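You operate a simulated robot arm through the tools that you are given. There is no shell and no other tool. Be economical: measure what you need, move in short steps, check, and stop when the job is done.

The job below is to be done with a simulated robot arm. You get a single attempt, and the scene is never put back.

TASK
Dry-fit the three ribs and lay the long strip in their notches.
Fine: short rib in slot one, medium in two, long in three; no glue yet.

The check looks at the end state, three seconds after you hand in, the way a careful person would. Anything else that was tipped, shoved, dropped, spilled or broken makes it a failure.

THE ROBOT
A 7-joint arm with a two-finger parallel gripper, fixed in place. Base frame: the origin is at the foot of the arm, x ahead of it, y to its left, z up. Readings come in m, rad, newtons and seconds.
With the tool pointing down near the work surface it reaches from about 0.14 to 0.36 m from the base axis. Its first joint turns from -1.152 to 1.152 rad. Payload 2.5 kg.
The tool frame sits at the grasp point between the pads (the TCP): z along the fingers, y along the line on which they close. The tips reach 0.023 m beyond it. Largest opening 0.094 m; finger width 0.038, thickness 0.01; the body of the gripper, 0.054 by 0.096 m, starts 0.039 m behind the TCP.
Orientation is that of the tool frame in the base frame, as [roll, pitch, yaw] about the fixed x, y, z axes, in that order (R = Rz(yaw) Ry(pitch) Rx(roll)). With the fingers straight down and closing along the base's y, the tool's x points along the base's -x, its y along +y and its z along -z.

THE INTERFACE
- The arm moves only by the tool move_arm. Its argument "rows" is one flat list of numbers, 7 for each row, row after row: the shift along the tool's x, y, z in units of 500 mm (1.0 is 500 mm), then the turn, a rotation vector about the tool's x, y, z in units of 120 degrees (1.0 is 120 degrees), then the finger opening in m, from 0 to 0.094. In form: [x, y, z, wx, wy, wz, gripper, x, y, z, wx, wy, wz, gripper, ...]. A call has 1 to 12 rows; each row is the pose to reach, as a shift and turn from the pose commanded when the call began, along the tool's axes at that moment. A call with a number of a shift or a turn outside -1 to 1 is refused whole. Each row takes 0.2 s and may step no farther than 0.05 m and 0.15 rad from the row before; otherwise, or with a gripper value out of range, the whole call is refused. Where a pose cannot be reached the arm comes as near as it can. A force on the tool above 70 N (or 10 N above the force at the start of the call, whichever is more), or a blocked arm, ends the call early, and 0.2 s more pass. The fingers move at their own pace (about 0.108 m/s each) and stop on an object; they squeeze with about 37 N. The grip force told is the motor's: it shows also when the fingers shut on nothing. Time passes only in rows, and 0.2 s behind the last, so rows that repeat a pose let the fingers close. It gives the time, the measured TCP pose, the force on the tool (base axes), the opening and the grip force at its end, in the units of the frame above (readings bear some noise).
- Cameras (640 x 400 px; columns grow to the right, rows downward): "scene" is fixed at [0.1073, -0.4047, 0.5328]; the picture's right is [0.89, -0.45, 0.00], its down [-0.31, -0.61, -0.73] and it looks along [0.33, 0.65, -0.68] (base axes); focal length 295 px, centre (320, 200). "wrist" rides on the gripper at [0.086, 0.016, -0.074] in the tool frame; the picture's right is [-0.18, 0.98, 0.00], its down [-0.58, -0.11, -0.81] and it looks along [-0.79, -0.15, 0.59] (tool axes); focal length 243 px, centre (320, 200). There is no depth. A picture from a camera that has moved, and an enlarged one, comes with that camera's place and axes in the base frame and with its lens.
- grab_frame(camera): a new picture of that camera. It takes no simulated time.
- enlarge(camera, box): a new picture of the part [left, top, right, bottom] of that camera's present view, enlarged. It takes no simulated time.
- finish_job(): hands the job in; it is judged then, once.

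Work in short steps. Places have to be worked out from the pictures, the camera data and where the tool is seen: move nearer, look again, correct. Check each grasp and each placing, and mend what went wrong. You have 120 turns and 64 pictures in all, those below and enlarged ones among them. Open the gripper and draw the arm clear of the work before you hand the job in, unless the task says otherwise; then end with one line.

The tools are called as a command line: name --argument value ..., lists and objects as JSON in quotes. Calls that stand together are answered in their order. move_arm: Moves the arm, as the interface text tells. Its arguments: {"type":"object","properties":{"rows":{"type":"array"}},"required":["rows"]} The other tools are called the same way: grab_frame (camera) takes a picture; enlarge (camera, box) takes an enlarged picture of a part of a camera's view; finish_job () hands the job in.

At the start:

```text
clock: 0.0
tcp_pos: [0.4173, 0.0074, 0.2807]
ee_rot: [-3.142, 0.001, 3.141]
ft_force: [-0.7, 0.2, 0.5]
gripper_width: 0.0941
gripper_force: 0.1
```

scene: 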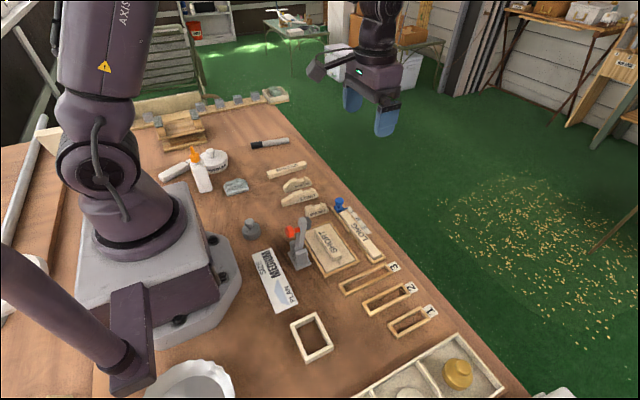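
wrist: 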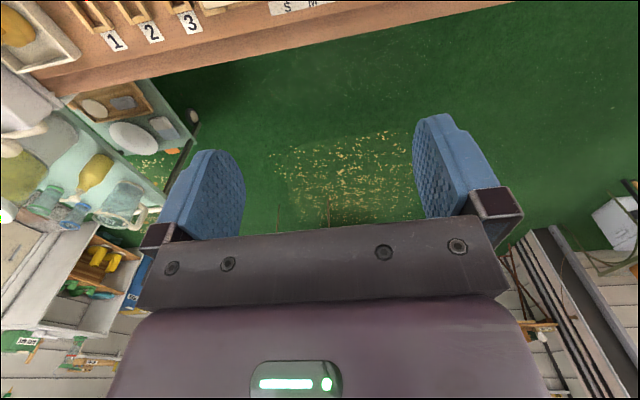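

I'll enlarge the work area first to identify the ribs, the slots and the strip.

enlarge --camera "scene" --box '[240, 150, 400, 250]'

enlarge --camera "scene" --box '[300, 240, 460, 340]'

```text
4.00 times, centred on (320, 200) of scene
camera zoom: at [0.1073, -0.4047, 0.5328], right [0.89, -0.45, 0.0], down [-0.31, -0.61, -0.73], along [0.33, 0.65, -0.68], focal length 1179 px, centre (320, 200)
```

zoom: 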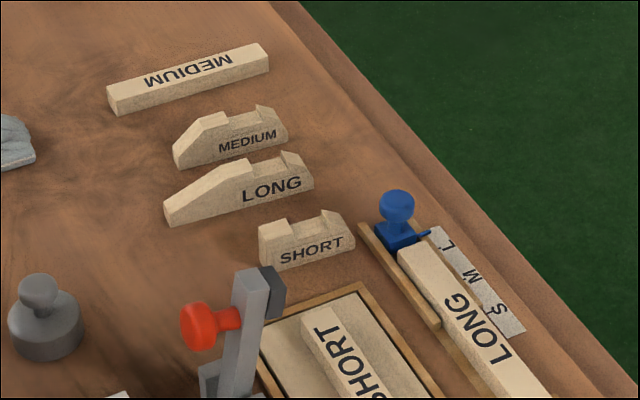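

```text
4.00 times, centred on (380, 290) of scene
camera zoom: at [0.1073, -0.4047, 0.5328], right [0.89, -0.45, 0.0], down [-0.31, -0.61, -0.73], along [0.33, 0.65, -0.68], focal length 1179 px, centre (80, -160)
```

zoom: 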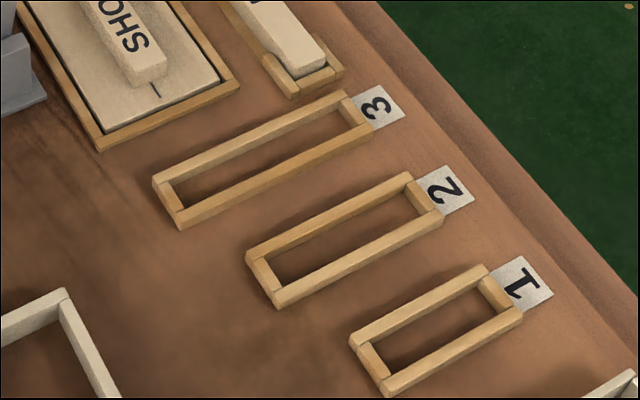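

Next I'll read the plan and look at the long strip's holder and the clamp.

enlarge --camera "scene" --box '[310, 180, 406, 280]'

enlarge --camera "scene" --box '[230, 220, 360, 370]'

```text
4.00 times, centred on (358, 230) of scene
camera zoom: at [0.1073, -0.4047, 0.5328], right [0.89, -0.45, 0.0], down [-0.31, -0.61, -0.73], along [0.33, 0.65, -0.68], focal length 1179 px, centre (168, 80)
```

zoom: 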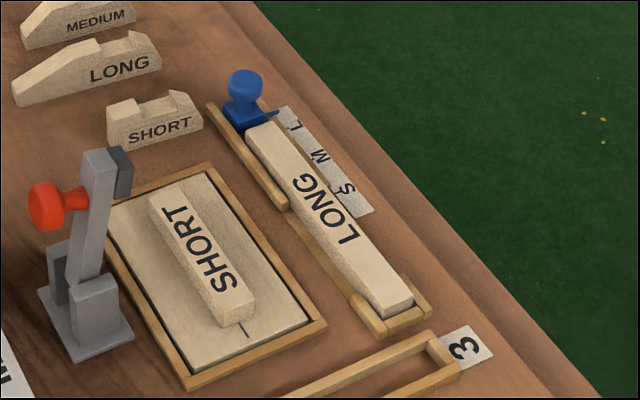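

```text
2.67 times, centred on (295, 295) of scene
camera zoom: at [0.1073, -0.4047, 0.5328], right [0.89, -0.45, 0.0], down [-0.31, -0.61, -0.73], along [0.33, 0.65, -0.68], focal length 786 px, centre (387, -53)
```

zoom: 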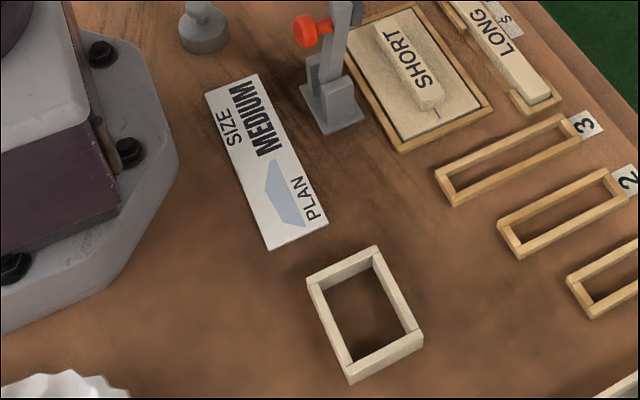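

Both cameras agree only if the table top is near z ≈ 0. The stated -0.36 doesn't fit, so I'll treat heights carefully and measure them. On that basis the slots lie along x, with their number ends at x ≈ 0.40 and y ≈ -0.154, -0.21 and -0.265. I'll move back and sideways, staying high, for a wrist view of the slots.

move_arm --rows '[0.06, -0.05, 0.01, 0, 0, 0, 0.094, 0.12, -0.1, 0.03, 0, 0, 0, 0.094, 0.18, -0.16, 0.05, 0, 0, 0, 0.094, 0.24, -0.22, 0.07, 0, 0, 0, 0.094, 0.3, -0.28, 0.1, 0, 0, 0, 0.094, 0.334, -0.315, 0.12, 0, 0, 0, 0.094, 0.334, -0.315, 0.12, 0, 0, 0, 0.094]'

grab_frame --camera "wrist"

grab_frame --camera "scene"

```text
clock: 1.6
tcp_pos: [0.2491, -0.1515, 0.2196]
ee_rot: [3.141, 0.001, 3.14]
ft_force: [-0.5, -0.8, 0.1]
gripper_width: 0.0939
gripper_force: 0.2
```

```text
57 pictures are left
camera wrist: at [0.1622, -0.1341, 0.2952], right [0.19, 0.98, 0.0], down [0.58, -0.11, 0.81], along [0.79, -0.15, -0.59], focal length 243 px, centre (320, 200)
```

wrist: 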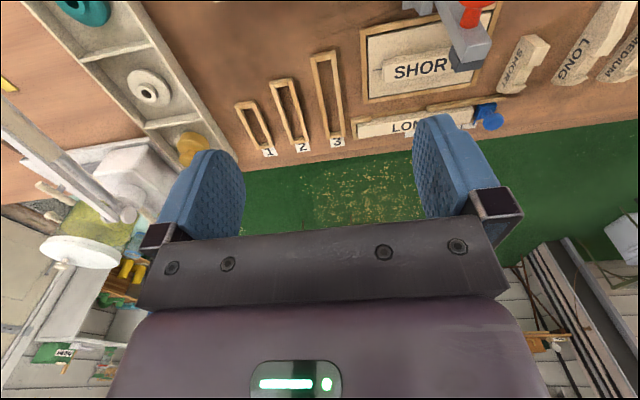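

```text
56 pictures are left
```

scene: 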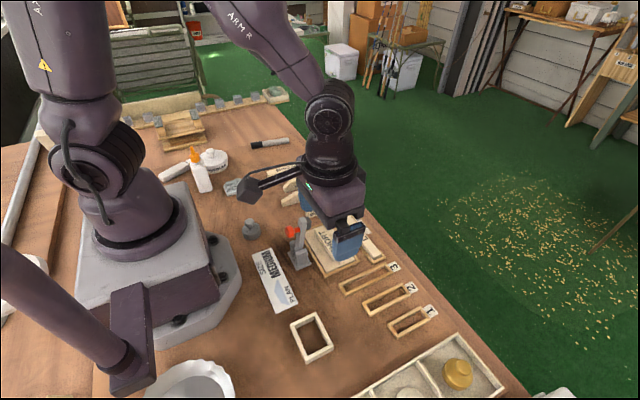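

The wrist triangulation also puts the table at z ≈ 0. I'll enlarge the slots and the strip's holder from here.

enlarge --camera "wrist" --box '[220, 40, 364, 160]'

enlarge --camera "wrist" --box '[340, 0, 540, 160]'

```text
3.33 times, centred on (292, 100) of wrist
camera zoom: at [0.1622, -0.1341, 0.2952], right [0.19, 0.98, 0.0], down [0.58, -0.11, 0.81], along [0.79, -0.15, -0.59], focal length 809 px, centre (413, 533)
```

zoom: 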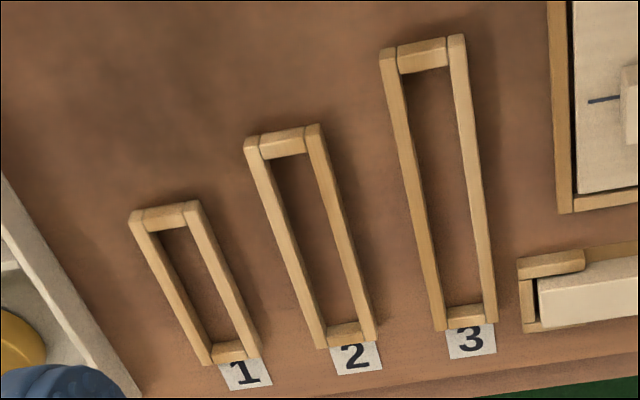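

```text
2.50 times, centred on (440, 80) of wrist
camera zoom: at [0.1622, -0.1341, 0.2952], right [0.19, 0.98, 0.0], down [0.58, -0.11, 0.81], along [0.79, -0.15, -0.59], focal length 606 px, centre (20, 500)
```

zoom: 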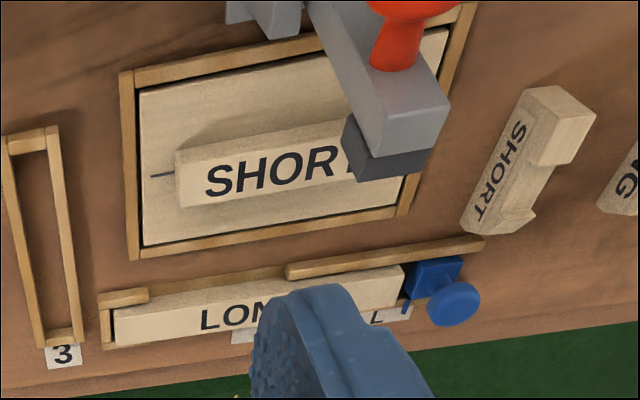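

Slots worked out, with outer x ends at about 0.397:

| Slot | Centre (x, y) |
|---|---|
| 3 | (0.337, -0.154) |
| 2 | (0.347, -0.208) |
| 1 | (0.358, -0.2625) |

The stated reach of 0.36 m may be off too, so I'll test it high above slot 1, which is the farthest.

move_arm --rows '[-0.045, -0.043, 0.04, 0, 0, 0, 0.094, -0.09, -0.087, 0.08, 0, 0, 0, 0.094, -0.133, -0.13, 0.12, 0, 0, 0, 0.094, -0.178, -0.174, 0.16, 0, 0, 0, 0.094, -0.222, -0.217, 0.2, 0, 0, 0, 0.094, -0.222, -0.217, 0.2, 0, 0, 0, 0.094]'

grab_frame --camera "scene"

```text
clock: 3.0
tcp_pos: [0.3616, -0.2594, 0.122]
ee_rot: [3.142, 0.001, 3.141]
ft_force: [-0.5, 0.4, 0.2]
gripper_width: 0.094
gripper_force: 0.1
```

```text
53 pictures are left
```

scene: 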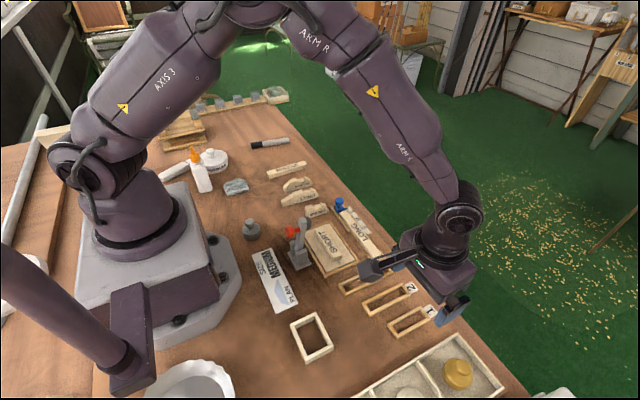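

The reach is fine. Now I'll lift and move across to view the ribs.

move_arm --rows '[0.0, 0.0, -0.1, 0, 0, 0, 0.094, 0.03, 0.05, -0.17, 0, 0, 0, 0.094, 0.06, 0.13, -0.2, 0, 0, 0, 0.094, 0.1, 0.21, -0.2, 0, 0, 0, 0.094, 0.13, 0.3, -0.2, 0, 0, 0, 0.094, 0.16, 0.39, -0.2, 0, 0, 0, 0.094, 0.19, 0.48, -0.2, 0, 0, 0, 0.094, 0.22, 0.57, -0.2, 0, 0, 0, 0.094, 0.25, 0.65, -0.2, 0, 0, 0, 0.094, 0.28, 0.72, -0.2, 0, 0, 0, 0.094, 0.28, 0.72, -0.2, 0, 0, 0, 0.094]'

enlarge --camera "wrist" --box '[180, 0, 500, 200]'

```text
clock: 5.4
tcp_pos: [0.222, 0.1014, 0.2205]
ee_rot: [3.141, 0.0, 3.138]
ft_force: [0.0, -0.1, 0.1]
gripper_width: 0.094
gripper_force: 0.0
```

```text
2.00 times, centred on (340, 100) of wrist
camera zoom: at [0.1341, 0.1188, 0.2966], right [0.18, 0.98, 0.0], down [0.58, -0.11, 0.81], along [0.79, -0.15, -0.59], focal length 485 px, centre (280, 400)
```

zoom: 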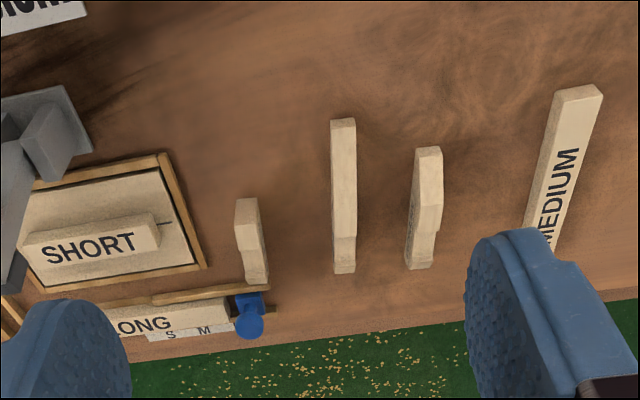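

I'll zoom in on the three ribs.

enlarge --camera "wrist" --box '[290, 50, 420, 145]'

enlarge --camera "scene" --box '[270, 170, 350, 220]'

```text
4.21 times, centred on (355, 98) of wrist
camera zoom: at [0.1341, 0.1188, 0.2966], right [0.18, 0.98, 0.0], down [0.58, -0.11, 0.81], along [0.79, -0.15, -0.59], focal length 1022 px, centre (173, 632)
```

zoom: 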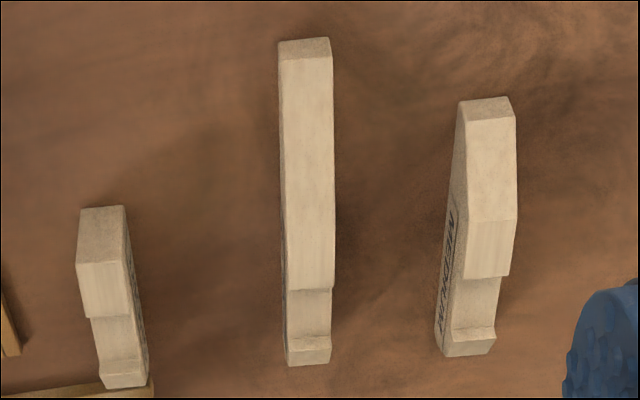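

```text
8.00 times, centred on (310, 195) of scene
camera zoom: at [0.1073, -0.4047, 0.5328], right [0.89, -0.45, 0.0], down [-0.31, -0.61, -0.73], along [0.33, 0.65, -0.68], focal length 2359 px, centre (400, 240)
```

zoom: 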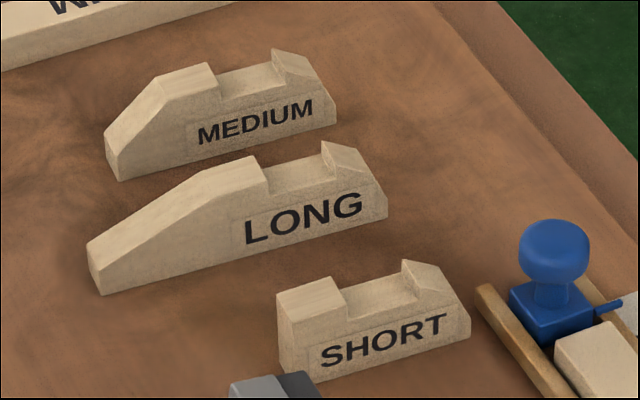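

LONG rib: about 0.1 m long and 0.015 m thick, centre near (0.317, 0.1255), turned about -4° from x, and about 0.036 m high. I'll go above it with the yaw matched and check before descending.

move_arm --rows '[-0.06, 0.015, 0.06, 0, 0, 0.012, 0.06, -0.12, 0.03, 0.12, 0, 0, 0.024, 0.04, -0.16, 0.04, 0.18, 0, 0, 0.0358, 0.04, -0.19, 0.048, 0.24, 0, 0, 0.0358, 0.04, -0.19, 0.048, 0.27, 0, 0, 0.0358, 0.04, -0.19, 0.048, 0.27, 0, 0, 0.0358, 0.04]'

grab_frame --camera "wrist"

enlarge --camera "scene" --box '[260, 140, 360, 220]'

```text
clock: 6.8
tcp_pos: [0.3146, 0.1248, 0.0858]
ee_rot: [3.141, -0.001, 3.066]
ft_force: [0.5, 0.4, 1.0]
gripper_width: 0.0401
gripper_force: 0.2
```

```text
49 pictures are left
camera wrist: at [0.2302, 0.1487, 0.1614], right [0.26, 0.97, 0.0], down [0.57, -0.15, 0.81], along [0.78, -0.21, -0.59], focal length 243 px, centre (320, 200)
```

wrist: 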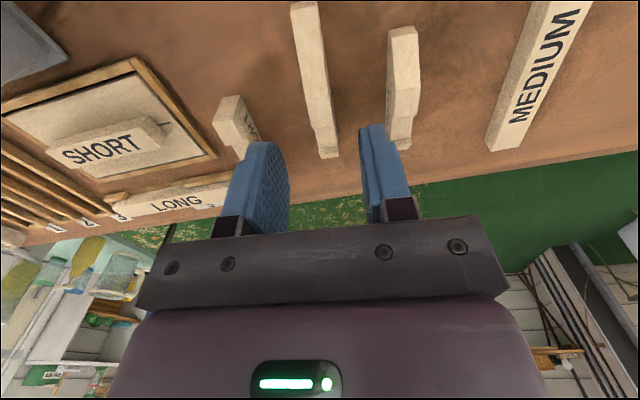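

```text
5.00 times, centred on (310, 180) of scene
camera zoom: at [0.1073, -0.4047, 0.5328], right [0.89, -0.45, 0.0], down [-0.31, -0.61, -0.73], along [0.33, 0.65, -0.68], focal length 1474 px, centre (370, 300)
```

zoom: 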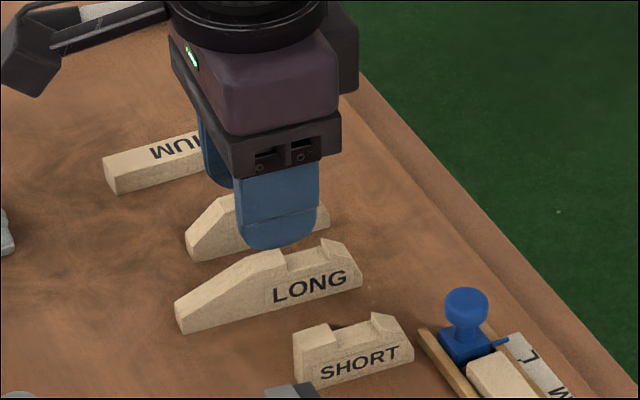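

The rib is between the fingers, centre y ≈ 0.126. I'll descend to TCP z ≈ 0.039 and close.

move_arm --rows '[0, 0.002, 0.05, 0, 0, 0, 0.04, 0, 0.002, 0.093, 0, 0, 0, 0.04, 0, 0.002, 0.093, 0, 0, 0, 0.04, 0, 0.002, 0.093, 0, 0, 0, 0.0, 0, 0.002, 0.093, 0, 0, 0, 0.0, 0, 0.002, 0.093, 0, 0, 0, 0.0]'

enlarge --camera "scene" --box '[260, 150, 360, 220]'

```text
clock: 8.2
tcp_pos: [0.3162, 0.1261, 0.039]
ee_rot: [-3.141, 0.0, 3.065]
ft_force: [-0.1, 0.1, 0.7]
gripper_width: 0.0131
gripper_force: 14.1
```

```text
5.71 times, centred on (310, 185) of scene
camera zoom: at [0.1073, -0.4047, 0.5328], right [0.89, -0.45, 0.0], down [-0.31, -0.61, -0.73], along [0.33, 0.65, -0.68], focal length 1685 px, centre (377, 286)
```

zoom: 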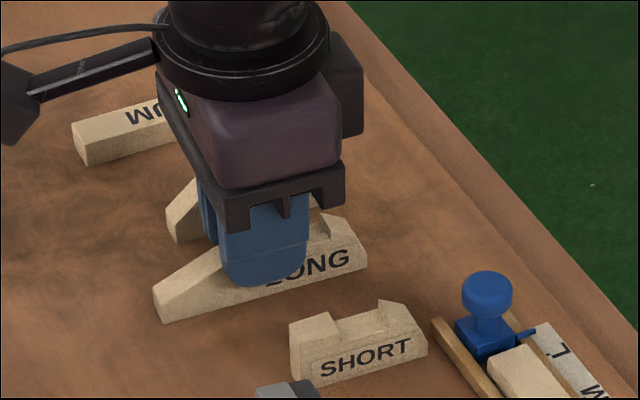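

Gripped, about 0.013 m thick, with the rib centre about 2.5 mm ahead of the TCP. I'll lift high and square the yaw.

move_arm --rows '[0, 0, -0.04, 0, 0, 0, 0.0, 0, 0, -0.12, 0, 0, -0.01, 0.0, 0, 0, -0.21, 0, 0, -0.02, 0.0, 0, 0, -0.3, 0, 0, -0.03, 0.0, 0, 0, -0.38, 0, 0, -0.0366, 0.0, 0, 0, -0.38, 0, 0, -0.0366, 0.0]'

```text
clock: 9.6
tcp_pos: [0.3165, 0.126, 0.2294]
ee_rot: [-3.141, 0.001, -3.139]
ft_force: [0.8, 0.0, 0.5]
gripper_width: 0.0128
gripper_force: 14.0
```

Holding at 0.0128. I'll carry it across above slot 3 and come down to a hover with the rib bottom about 0.03 above the table.

move_arm --rows '[-0.005, -0.08, 0, 0, 0, 0, 0.0, -0.01, -0.16, 0, 0, 0, 0, 0.0, -0.015, -0.24, 0, 0, 0, 0, 0.0, -0.02, -0.32, 0, 0, 0, 0, 0.0, -0.025, -0.4, 0, 0, 0, 0, 0.0, -0.03, -0.48, 0, 0, 0, 0, 0.0, -0.038, -0.561, 0, 0, 0, 0.001, 0.0, -0.038, -0.561, 0.09, 0, 0, 0.001, 0.0, -0.038, -0.561, 0.18, 0, 0, 0.001, 0.0, -0.038, -0.561, 0.26, 0, 0, 0.001, 0.0, -0.038, -0.561, 0.32, 0, 0, 0.001, 0.0, -0.038, -0.561, 0.32, 0, 0, 0.001, 0.0]'

enlarge --camera "scene" --box '[320, 220, 430, 300]'

grab_frame --camera "wrist"

```text
clock: 12.2
tcp_pos: [0.3347, -0.1545, 0.0694]
ee_rot: [3.141, -0.001, 3.141]
ft_force: [0.1, -0.2, 0.6]
gripper_width: 0.0128
gripper_force: 13.9
```

```text
5.00 times, centred on (375, 260) of scene
camera zoom: at [0.1073, -0.4047, 0.5328], right [0.89, -0.45, 0.0], down [-0.31, -0.61, -0.73], along [0.33, 0.65, -0.68], focal length 1474 px, centre (45, -100)
```

zoom: 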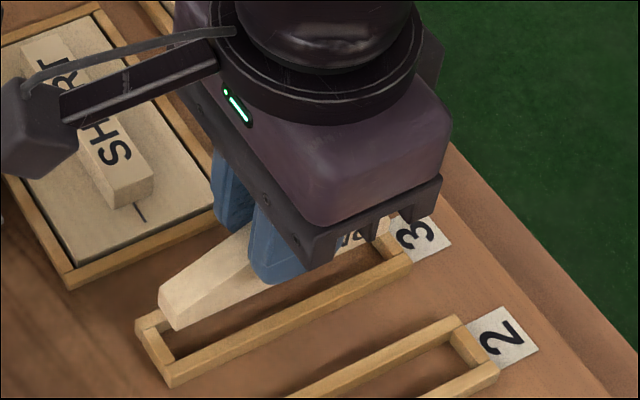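

```text
45 pictures are left
camera wrist: at [0.2476, -0.1374, 0.1446], right [0.18, 0.98, 0.0], down [0.58, -0.11, 0.81], along [0.79, -0.15, -0.59], focal length 243 px, centre (320, 200)
```

wrist: 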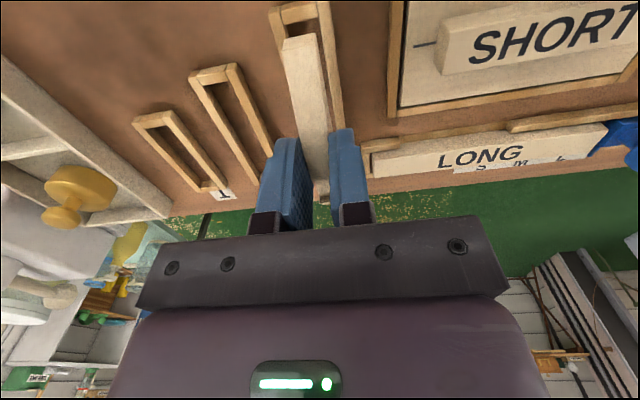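

It's roughly above the slot. I'll lower to just above the frame and compare up close.

move_arm --rows '[0, 0, 0.014, 0, 0, 0, 0.0, 0, 0, 0.028, 0, 0, 0, 0.0, 0, 0, 0.028, 0, 0, 0, 0.0]'

enlarge --camera "scene" --box '[335, 250, 415, 300]'

enlarge --camera "wrist" --box '[250, 0, 390, 90]'

```text
clock: 13.0
tcp_pos: [0.3336, -0.1548, 0.054]
ee_rot: [3.141, 0.0, 3.14]
ft_force: [0.6, -0.2, -0.4]
gripper_width: 0.0128
gripper_force: 14.1
```

```text
8.00 times, centred on (375, 275) of scene
camera zoom: at [0.1073, -0.4047, 0.5328], right [0.89, -0.45, 0.0], down [-0.31, -0.61, -0.73], along [0.33, 0.65, -0.68], focal length 2359 px, centre (-120, -400)
```

zoom: 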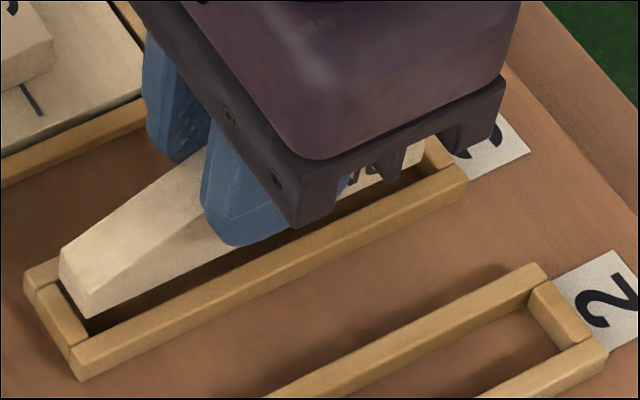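

```text
4.44 times, centred on (320, 45) of wrist
camera zoom: at [0.2479, -0.1373, 0.1312], right [0.19, 0.98, 0.0], down [0.58, -0.11, 0.81], along [0.79, -0.15, -0.59], focal length 1078 px, centre (320, 889)
```

zoom: 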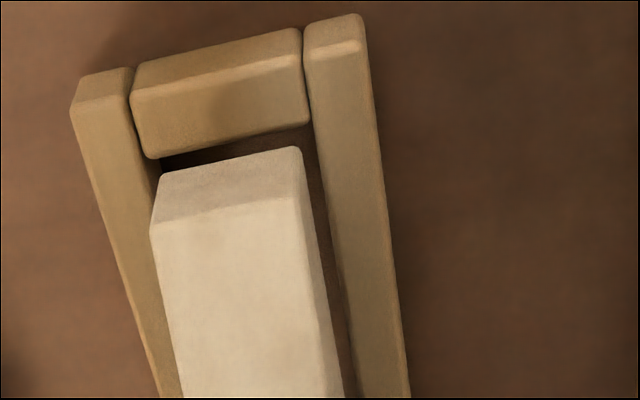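

At the near end the rib is centred and flush with the bar's inner edge. Now the far end.

enlarge --camera "wrist" --box '[270, 110, 390, 220]'

enlarge --camera "scene" --box '[372, 250, 412, 280]'

```text
3.64 times, centred on (330, 165) of wrist
camera zoom: at [0.2479, -0.1373, 0.1312], right [0.19, 0.98, 0.0], down [0.58, -0.11, 0.81], along [0.79, -0.15, -0.59], focal length 882 px, centre (284, 327)
```

zoom: 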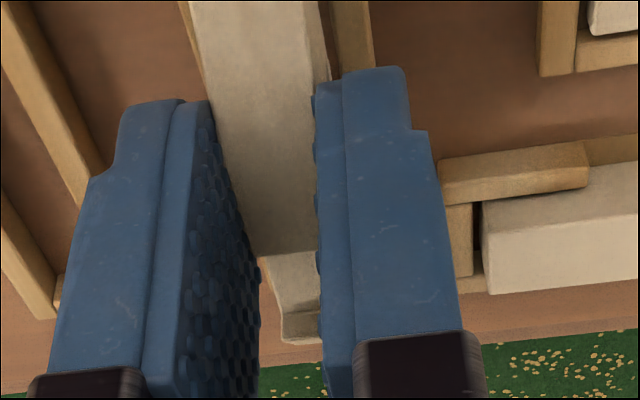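

```text
13.33 times, centred on (392, 265) of scene
camera zoom: at [0.1073, -0.4047, 0.5328], right [0.89, -0.45, 0.0], down [-0.31, -0.61, -0.73], along [0.33, 0.65, -0.68], focal length 3932 px, centre (-640, -667)
```

zoom: 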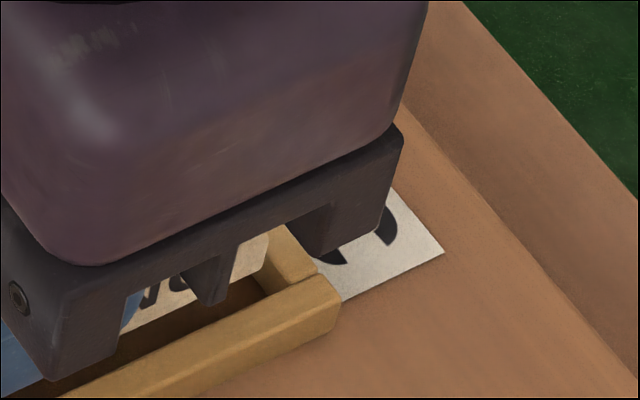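

The slot's inner length is about 0.1018 against a 0.100 rib, so I need about +0.8 mm in x. I'll shift 1 mm and lower in small steps, watching the force.

move_arm --rows '[-0.002, 0, 0, 0, 0, 0, 0.0, -0.002, 0, 0.01, 0, 0, 0, 0.0, -0.002, 0, 0.02, 0, 0, 0, 0.0, -0.002, 0, 0.03, 0, 0, 0, 0.0, -0.002, 0, 0.03, 0, 0, 0, 0.0]'

enlarge --camera "scene" --box '[335, 250, 415, 300]'

```text
clock: 14.2
tcp_pos: [0.3357, -0.1537, 0.0414]
ee_rot: [-3.14, 0.003, 3.14]
ft_force: [-1.8, 0.3, 12.1]
gripper_width: 0.013
gripper_force: 13.6
```

```text
8.00 times, centred on (375, 275) of scene
camera zoom: at [0.1072, -0.4047, 0.5328], right [0.89, -0.45, 0.0], down [-0.31, -0.61, -0.73], along [0.33, 0.65, -0.68], focal length 2359 px, centre (-120, -400)
```

zoom: 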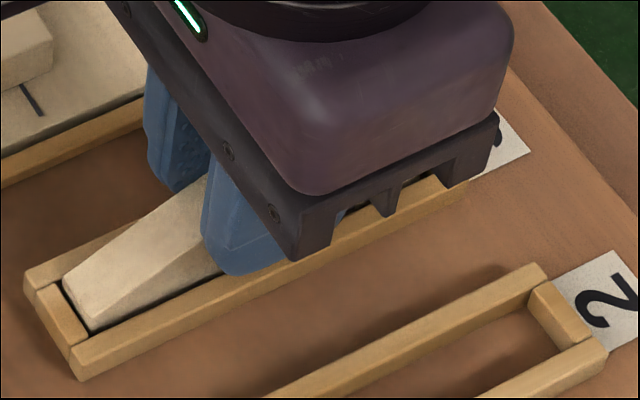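

There's 12 N of contact with the rib nearly down. I need to know whether it's on the floor or caught at the far end.

enlarge --camera "scene" --box '[372, 250, 412, 280]'

enlarge --camera "wrist" --box '[250, 0, 390, 90]'

```text
13.33 times, centred on (392, 265) of scene
camera zoom: at [0.1072, -0.4047, 0.5328], right [0.89, -0.45, 0.0], down [-0.31, -0.61, -0.73], along [0.33, 0.65, -0.68], focal length 3932 px, centre (-640, -667)
```

zoom: 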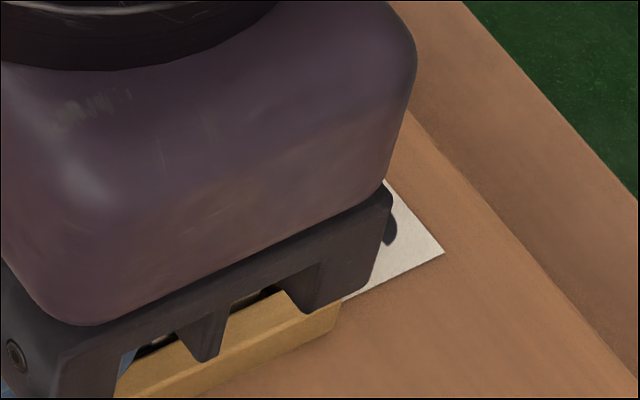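

```text
4.44 times, centred on (320, 45) of wrist
camera zoom: at [0.2497, -0.137, 0.1163], right [0.18, 0.98, 0.0], down [0.58, -0.11, 0.81], along [0.79, -0.15, -0.59], focal length 1078 px, centre (320, 889)
```

zoom: 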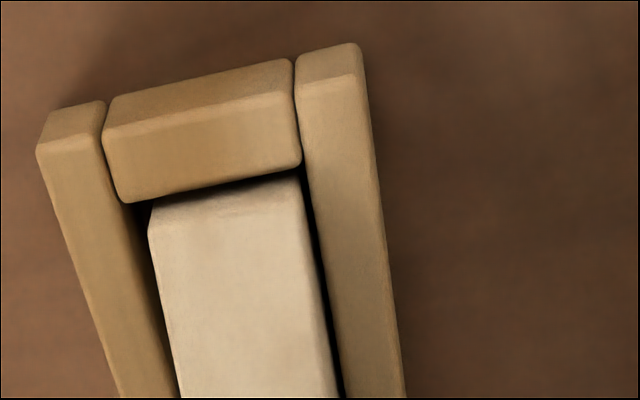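

The near end is in. I'll nudge about 1 mm in -x and press slightly to see whether it settles further.

move_arm --rows '[0.002, 0, -0.002, 0, 0, 0, 0.0, 0.002, 0, 0.0, 0, 0, 0, 0.0, 0.002, 0, 0.003, 0, 0, 0, 0.0, 0.002, 0, 0.003, 0, 0, 0, 0.0]'

```text
clock: 15.2
tcp_pos: [0.3356, -0.1537, 0.0397]
ee_rot: [-3.141, 0.002, 3.141]
ft_force: [2.8, -0.1, 13.0]
gripper_width: 0.0131
gripper_force: 14.3
```

It moved down to z 0.0397, essentially the table-contact height, and x is now confined by the slot. One more small press will confirm it.

move_arm --rows '[0, 0, 0.003, 0, 0, 0, 0.0, 0, 0, 0.003, 0, 0, 0, 0.0]'

```text
clock: 15.8
tcp_pos: [0.3346, -0.1524, 0.0381]
ee_rot: [3.141, -0.001, 3.138]
ft_force: [2.1, 1.2, 12.3]
gripper_width: 0.0131
gripper_force: 14.5
```

It's seated at 0.038. I'll relax the press, release and lift clear.

move_arm --rows '[0, 0, -0.003, 0, 0, 0, 0.0, 0, 0, -0.003, 0, 0, 0, 0.03, 0, 0, -0.003, 0, 0, 0, 0.03, 0, 0, -0.04, 0, 0, 0, 0.03, 0, 0, -0.12, 0, 0, 0, 0.04, 0, 0, -0.2, 0, 0, 0, 0.04, 0, 0, -0.28, 0, 0, 0, 0.04, 0, 0, -0.36, 0, 0, 0, 0.04, 0, 0, -0.36, 0, 0, 0, 0.04]'

enlarge --camera "scene" --box '[330, 240, 420, 300]'

```text
clock: 17.8
tcp_pos: [0.3356, -0.1538, 0.2186]
ee_rot: [3.141, 0.001, -3.141]
ft_force: [0.4, 0.3, -0.2]
gripper_width: 0.0398
gripper_force: 0.1
```

```text
6.67 times, centred on (375, 270) of scene
camera zoom: at [0.1073, -0.4047, 0.5328], right [0.89, -0.45, 0.0], down [-0.31, -0.61, -0.73], along [0.33, 0.65, -0.68], focal length 1966 px, centre (-47, -267)
```

zoom: 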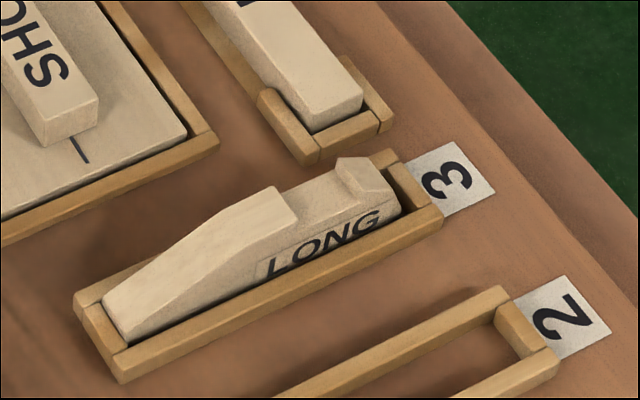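

The LONG rib is fully seated in slot 3. Next is the MEDIUM rib, centre about (0.333, 0.1755), yaw about -5°.

move_arm --rows '[0, 0.08, 0, 0, 0, 0, 0.04, 0, 0.17, 0, 0, 0, 0.01, 0.04, 0, 0.26, 0, 0, 0, 0.02, 0.04, 0, 0.35, 0, 0, 0, 0.03, 0.04, 0.005, 0.44, 0, 0, 0, 0.04, 0.04, 0.005, 0.53, 0, 0, 0, 0.043, 0.04, 0.005, 0.61, 0.02, 0, 0, 0.043, 0.04, 0.005, 0.6586, 0.08, 0, 0, 0.043, 0.04, 0.005, 0.6586, 0.17, 0, 0, 0.043, 0.04, 0.005, 0.6586, 0.24, 0, 0, 0.043, 0.04, 0.005, 0.6586, 0.26, 0, 0, 0.043, 0.04, 0.005, 0.6586, 0.26, 0, 0, 0.043, 0.04]'

enlarge --camera "wrist" --box '[230, 0, 430, 180]'

```text
clock: 20.4
tcp_pos: [0.334, 0.175, 0.0877]
ee_rot: [-3.14, 0.001, 3.051]
ft_force: [1.1, 0.1, 0.4]
gripper_width: 0.0403
gripper_force: 0.0
```

```text
2.22 times, centred on (330, 90) of wrist
camera zoom: at [0.2486, 0.2007, 0.1627], right [0.27, 0.96, 0.0], down [0.57, -0.16, 0.81], along [0.78, -0.22, -0.59], focal length 539 px, centre (298, 444)
```

zoom: 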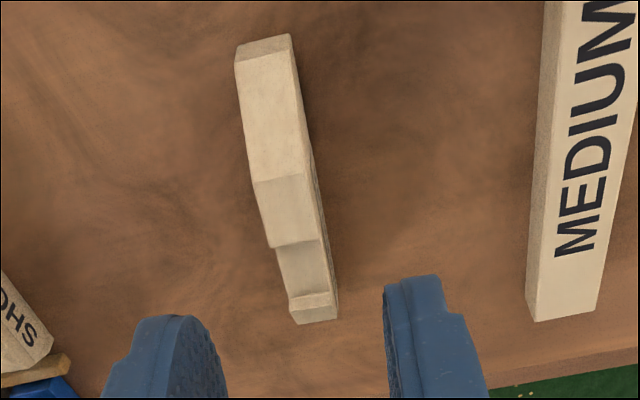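

Aligned: the rib centre computes to (0.334, 0.1757). I'll descend and grip.

move_arm --rows '[0, 0.001, 0.05, 0, 0, 0, 0.04, 0, 0.001, 0.097, 0, 0, 0, 0.04, 0, 0.001, 0.097, 0, 0, 0, 0.04, 0, 0.001, 0.097, 0, 0, 0, 0.0, 0, 0.001, 0.097, 0, 0, 0, 0.0, 0, 0.001, 0.097, 0, 0, 0, 0.0]'

enlarge --camera "scene" --box '[270, 160, 350, 210]'

```text
clock: 21.8
tcp_pos: [0.3328, 0.1761, 0.0385]
ee_rot: [3.141, 0.0, 3.05]
ft_force: [-0.2, -0.6, -0.2]
gripper_width: 0.0129
gripper_force: 14.0
```

```text
8.00 times, centred on (310, 185) of scene
camera zoom: at [0.1073, -0.4047, 0.5328], right [0.89, -0.45, 0.0], down [-0.31, -0.61, -0.73], along [0.33, 0.65, -0.68], focal length 2359 px, centre (400, 320)
```

zoom: 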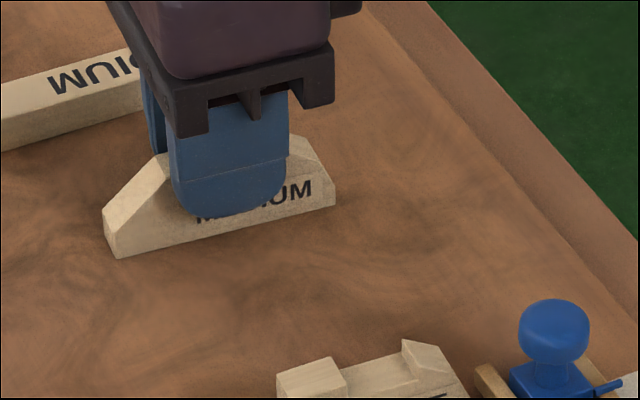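

Gripped, with the rib centre nearly at the TCP. I'll lift and square the yaw.

move_arm --rows '[0, 0, -0.04, 0, 0, 0, 0.0, 0, 0, -0.12, 0, 0, -0.01, 0.0, 0, 0, -0.21, 0, 0, -0.02, 0.0, 0, 0, -0.3, 0, 0, -0.03, 0.0, 0, 0, -0.38, 0, 0, -0.0437, 0.0, 0, 0, -0.38, 0, 0, -0.0437, 0.0]'

```text
clock: 23.2
tcp_pos: [0.3322, 0.1753, 0.2281]
ee_rot: [3.141, -0.001, -3.14]
ft_force: [-0.4, 0.7, -0.2]
gripper_width: 0.0129
gripper_force: 13.9
```

Across to slot 2.

move_arm --rows '[-0.003, -0.085, 0, 0, 0, 0, 0.0, -0.006, -0.17, 0, 0, 0, 0, 0.0, -0.009, -0.255, 0, 0, 0, 0, 0.0, -0.012, -0.34, 0, 0, 0, 0, 0.0, -0.015, -0.425, 0, 0, 0, 0, 0.0, -0.018, -0.51, 0, 0, 0, 0, 0.0, -0.022, -0.595, 0, 0, 0, 0, 0.0, -0.026, -0.68, 0, 0, 0, 0, 0.0, -0.0296, -0.7656, 0, 0, 0, 0, 0.0, -0.0296, -0.7656, 0.08, 0, 0, 0, 0.0, -0.0296, -0.7656, 0.16, 0, 0, 0, 0.0, -0.0296, -0.7656, 0.16, 0, 0, 0, 0.0]'

```text
clock: 25.8
tcp_pos: [0.3484, -0.2073, 0.1493]
ee_rot: [-3.141, 0.0, -3.141]
ft_force: [0.9, -0.5, -0.2]
gripper_width: 0.0127
gripper_force: 13.9
```

Now down to just above the frame (TCP about 0.055), then a close look.

move_arm --rows '[0, 0, 0.08, 0, 0, 0, 0.0, 0, 0, 0.15, 0, 0, 0, 0.0, 0, 0, 0.188, 0, 0, 0, 0.0, 0, 0, 0.188, 0, 0, 0, 0.0]'

enlarge --camera "wrist" --box '[250, 0, 390, 90]'

enlarge --camera "scene" --box '[355, 270, 435, 320]'

```text
clock: 26.8
tcp_pos: [0.3486, -0.2069, 0.0542]
ee_rot: [3.141, 0.002, 3.14]
ft_force: [0.0, 0.4, -0.6]
gripper_width: 0.013
gripper_force: 13.6
```

```text
4.44 times, centred on (320, 45) of wrist
camera zoom: at [0.2614, -0.1893, 0.1303], right [0.18, 0.98, 0.0], down [0.58, -0.11, 0.81], along [0.79, -0.15, -0.59], focal length 1078 px, centre (320, 889)
```

zoom: 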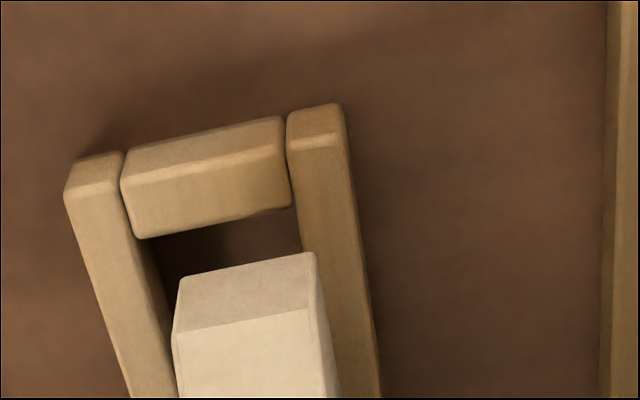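

```text
8.00 times, centred on (395, 295) of scene
camera zoom: at [0.1073, -0.4047, 0.5328], right [0.89, -0.45, 0.0], down [-0.31, -0.61, -0.73], along [0.33, 0.65, -0.68], focal length 2359 px, centre (-280, -560)
```

zoom: 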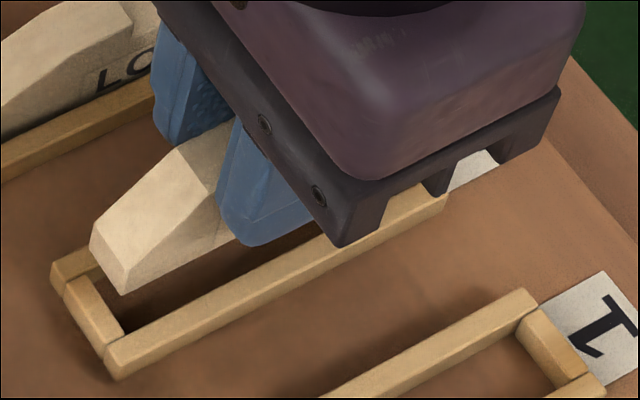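

The rib is about 1.4 mm too far in +x and 2.9 mm too far in +y. I'll correct and re-check from just above the frame.

move_arm --rows '[0.0028, -0.0058, 0, 0, 0, 0, 0.0, 0.0028, -0.0058, 0.006, 0, 0, 0, 0.0, 0.0028, -0.0058, 0.006, 0, 0, 0, 0.0]'

enlarge --camera "wrist" --box '[250, 0, 390, 90]'

```text
clock: 27.6
tcp_pos: [0.3475, -0.2102, 0.0516]
ee_rot: [3.141, 0.0, -3.14]
ft_force: [0.9, -0.5, -0.3]
gripper_width: 0.0131
gripper_force: 14.0
```

```text
4.44 times, centred on (320, 45) of wrist
camera zoom: at [0.2598, -0.1928, 0.1277], right [0.18, 0.98, 0.0], down [0.58, -0.11, 0.81], along [0.79, -0.15, -0.59], focal length 1078 px, centre (320, 889)
```

zoom: 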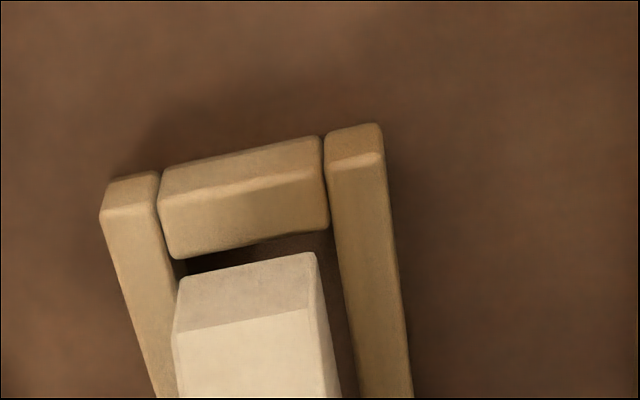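

Now within 1 mm on both axes. Inserting.

move_arm --rows '[0, 0.001, 0.006, 0, 0, 0, 0.0, 0, 0.001, 0.012, 0, 0, 0, 0.0, 0, 0.001, 0.018, 0, 0, 0, 0.0, 0, 0.001, 0.025, 0, 0, 0, 0.0, 0, 0.001, 0.025, 0, 0, 0, 0.0]'

enlarge --camera "scene" --box '[355, 270, 435, 320]'

```text
clock: 28.8
tcp_pos: [0.3472, -0.2098, 0.0402]
ee_rot: [-3.142, 0.002, 3.141]
ft_force: [4.4, -0.2, 10.0]
gripper_width: 0.0131
gripper_force: 13.3
```

```text
8.00 times, centred on (395, 295) of scene
camera zoom: at [0.1072, -0.4047, 0.5328], right [0.89, -0.45, 0.0], down [-0.31, -0.61, -0.73], along [0.33, 0.65, -0.68], focal length 2359 px, centre (-280, -560)
```

zoom: 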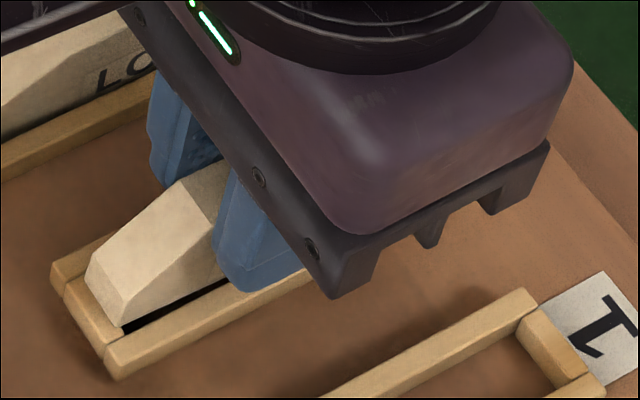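

A +x reaction of 4.4 N suggests the near end is rubbing. I'll nudge +1 mm in x and press lightly.

move_arm --rows '[0, 0, -0.003, 0, 0, 0, 0.0, -0.002, 0, -0.003, 0, 0, 0, 0.0, -0.002, 0, 0.0, 0, 0, 0, 0.0, -0.002, 0, 0.003, 0, 0, 0, 0.0, -0.002, 0, 0.003, 0, 0, 0, 0.0]'

enlarge --camera "wrist" --box '[250, 0, 390, 90]'

```text
clock: 30.0
tcp_pos: [0.3477, -0.2107, 0.0368]
ee_rot: [-3.141, 0.002, -3.141]
ft_force: [-1.7, 2.2, 12.0]
gripper_width: 0.0134
gripper_force: 14.2
```

```text
4.44 times, centred on (320, 45) of wrist
camera zoom: at [0.2607, -0.1926, 0.1138], right [0.18, 0.98, 0.0], down [0.58, -0.11, 0.81], along [0.79, -0.15, -0.59], focal length 1078 px, centre (320, 889)
```

zoom: 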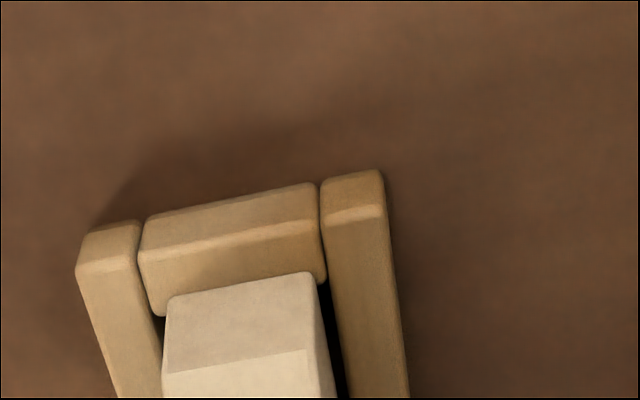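

The rib's near end has ridden up on the end bar, overlapping it by about 1.4 mm, and tilted slightly in the grip. I'll lift a little, look, and shift +x.

move_arm --rows '[0, 0, -0.012, 0, 0, 0, 0.0, 0, 0, -0.024, 0, 0, 0, 0.0, -0.004, 0, -0.024, 0, 0, 0, 0.0, -0.004, 0, -0.024, 0, 0, 0, 0.0]'

enlarge --camera "wrist" --box '[250, 0, 390, 90]'

enlarge --camera "scene" --box '[355, 270, 435, 320]'

```text
clock: 31.0
tcp_pos: [0.3486, -0.209, 0.0494]
ee_rot: [3.141, 0.001, 3.141]
ft_force: [0.7, -0.3, -0.2]
gripper_width: 0.013
gripper_force: 13.6
```

```text
4.44 times, centred on (320, 45) of wrist
camera zoom: at [0.2624, -0.1922, 0.1256], right [0.18, 0.98, 0.0], down [0.58, -0.11, 0.81], along [0.79, -0.15, -0.59], focal length 1078 px, centre (320, 889)
```

zoom: 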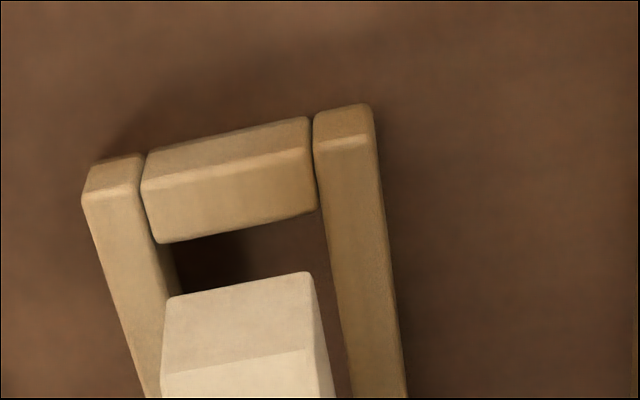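

```text
8.00 times, centred on (395, 295) of scene
camera zoom: at [0.1073, -0.4047, 0.5328], right [0.89, -0.45, 0.0], down [-0.31, -0.61, -0.73], along [0.33, 0.65, -0.68], focal length 2359 px, centre (-280, -560)
```

zoom: 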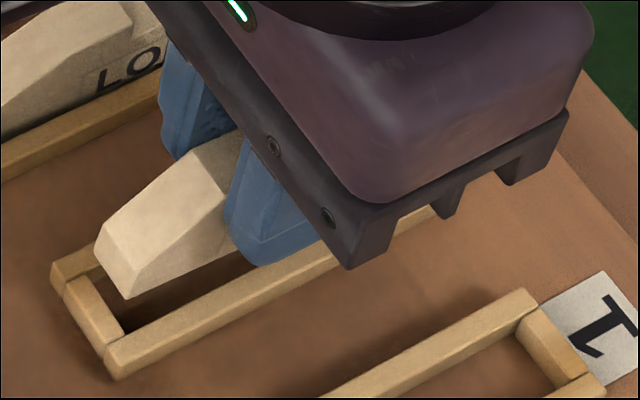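

The rib has slid up about 6 mm in the grip and tilted about 6°, near end high. Its near bottom edge is at x ≈ 0.307, so it needs about +1.3 mm. I'll shift, lower the far end first and check.

move_arm --rows '[-0.0026, 0.0005, 0.0, 0, 0, 0, 0.0, -0.0026, 0.0005, 0.008, 0, 0, 0, 0.0, -0.0026, 0.0005, 0.016, 0, 0, 0, 0.0, -0.0026, 0.0005, 0.022, 0, 0, 0, 0.0, -0.0026, 0.0005, 0.022, 0, 0, 0, 0.0]'

enlarge --camera "wrist" --box '[250, 0, 390, 90]'

```text
clock: 32.2
tcp_pos: [0.3503, -0.209, 0.039]
ee_rot: [-3.142, -0.001, -3.141]
ft_force: [-0.4, 0.1, 0.2]
gripper_width: 0.0132
gripper_force: 14.3
```

```text
4.44 times, centred on (320, 45) of wrist
camera zoom: at [0.2636, -0.1918, 0.1145], right [0.18, 0.98, 0.0], down [0.58, -0.11, 0.81], along [0.79, -0.15, -0.59], focal length 1078 px, centre (320, 889)
```

zoom: 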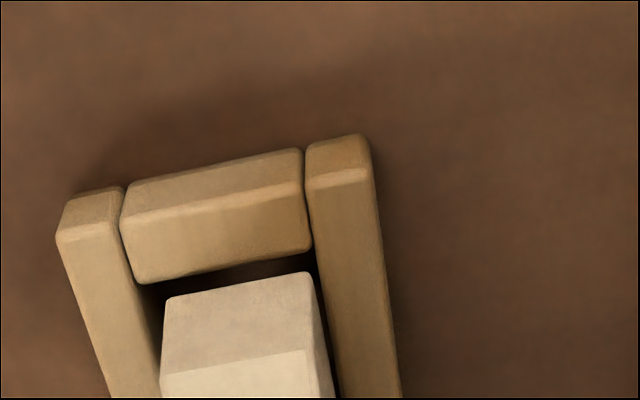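

There's no contact, and a clear gap at the near bar now. The far end is already below the frame top, so I'll continue down to light contact.

move_arm --rows '[0, 0, 0.003, 0, 0, 0, 0.0, 0, 0, 0.006, 0, 0, 0, 0.0, 0, 0, 0.006, 0, 0, 0, 0.0]'

enlarge --camera "scene" --box '[355, 270, 435, 320]'

```text
clock: 33.0
tcp_pos: [0.3518, -0.2094, 0.036]
ee_rot: [3.141, 0.002, 3.142]
ft_force: [-1.3, 0.0, 8.7]
gripper_width: 0.0134
gripper_force: 14.3
```

```text
8.00 times, centred on (395, 295) of scene
camera zoom: at [0.1072, -0.4047, 0.5328], right [0.89, -0.45, 0.0], down [-0.31, -0.61, -0.73], along [0.33, 0.65, -0.68], focal length 2359 px, centre (-280, -560)
```

zoom: 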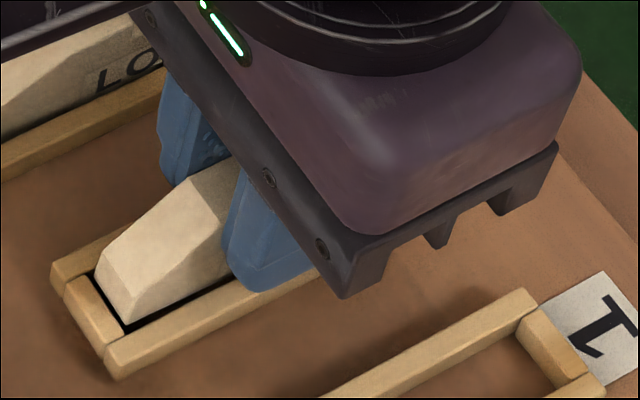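

It's in contact inside the slot. I'll release and lift straight up to look.

move_arm --rows '[0, 0, -0.002, 0, 0, 0, 0.0, 0, 0, -0.002, 0, 0, 0, 0.026, 0, 0, -0.002, 0, 0, 0, 0.026, 0, 0, -0.04, 0, 0, 0, 0.03, 0, 0, -0.12, 0, 0, 0, 0.04, 0, 0, -0.2, 0, 0, 0, 0.04, 0, 0, -0.28, 0, 0, 0, 0.04, 0, 0, -0.36, 0, 0, 0, 0.04, 0, 0, -0.36, 0, 0, 0, 0.04]'

enlarge --camera "scene" --box '[340, 245, 430, 315]'

```text
clock: 35.0
tcp_pos: [0.35, -0.2069, 0.2177]
ee_rot: [-3.141, 0.0, -3.14]
ft_force: [-0.2, 0.4, -0.3]
gripper_width: 0.04
gripper_force: 0.1
```

```text
5.71 times, centred on (385, 280) of scene
camera zoom: at [0.1073, -0.4047, 0.5328], right [0.89, -0.45, 0.0], down [-0.31, -0.61, -0.73], along [0.33, 0.65, -0.68], focal length 1685 px, centre (-51, -257)
```

zoom: 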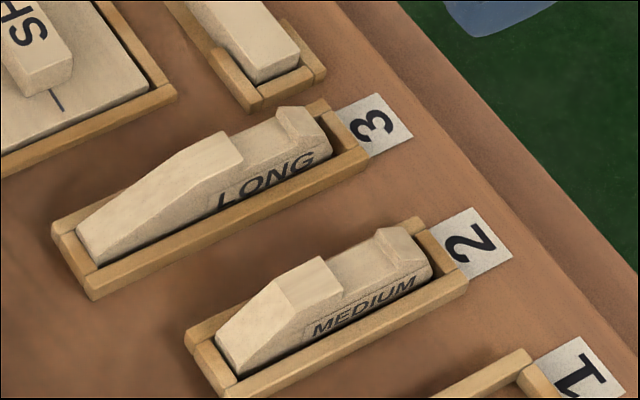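

Both are seated flat. Next is the SHORT rib, centre about (0.335, 0.0645), yaw about -7°.

move_arm --rows '[0.003, 0.08, 0, 0, 0, 0.01, 0.04, 0.008, 0.16, 0, 0, 0, 0.02, 0.04, 0.013, 0.25, 0, 0, 0, 0.03, 0.04, 0.02, 0.34, 0, 0, 0, 0.04, 0.04, 0.025, 0.43, 0, 0, 0, 0.05, 0.04, 0.03, 0.5, 0.02, 0, 0, 0.057, 0.04, 0.03, 0.5428, 0.08, 0, 0, 0.057, 0.04, 0.03, 0.5428, 0.17, 0, 0, 0.057, 0.04, 0.03, 0.5428, 0.24, 0, 0, 0.057, 0.04, 0.03, 0.5428, 0.26, 0, 0, 0.057, 0.04, 0.03, 0.5428, 0.26, 0, 0, 0.057, 0.04]'

enlarge --camera "wrist" --box '[230, 0, 430, 180]'

```text
clock: 37.4
tcp_pos: [0.3368, 0.0619, 0.0849]
ee_rot: [3.141, 0.002, 3.023]
ft_force: [-0.1, 0.0, -1.0]
gripper_width: 0.0403
gripper_force: 0.1
```

```text
2.22 times, centred on (330, 90) of wrist
camera zoom: at [0.2517, 0.0897, 0.1609], right [0.3, 0.95, 0.0], down [0.56, -0.18, 0.81], along [0.77, -0.24, -0.59], focal length 539 px, centre (298, 444)
```

zoom: 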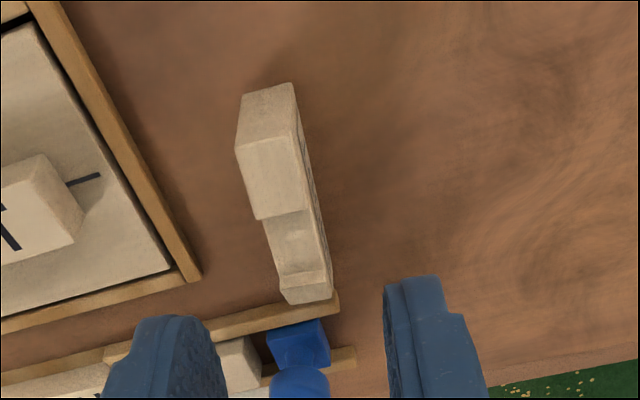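

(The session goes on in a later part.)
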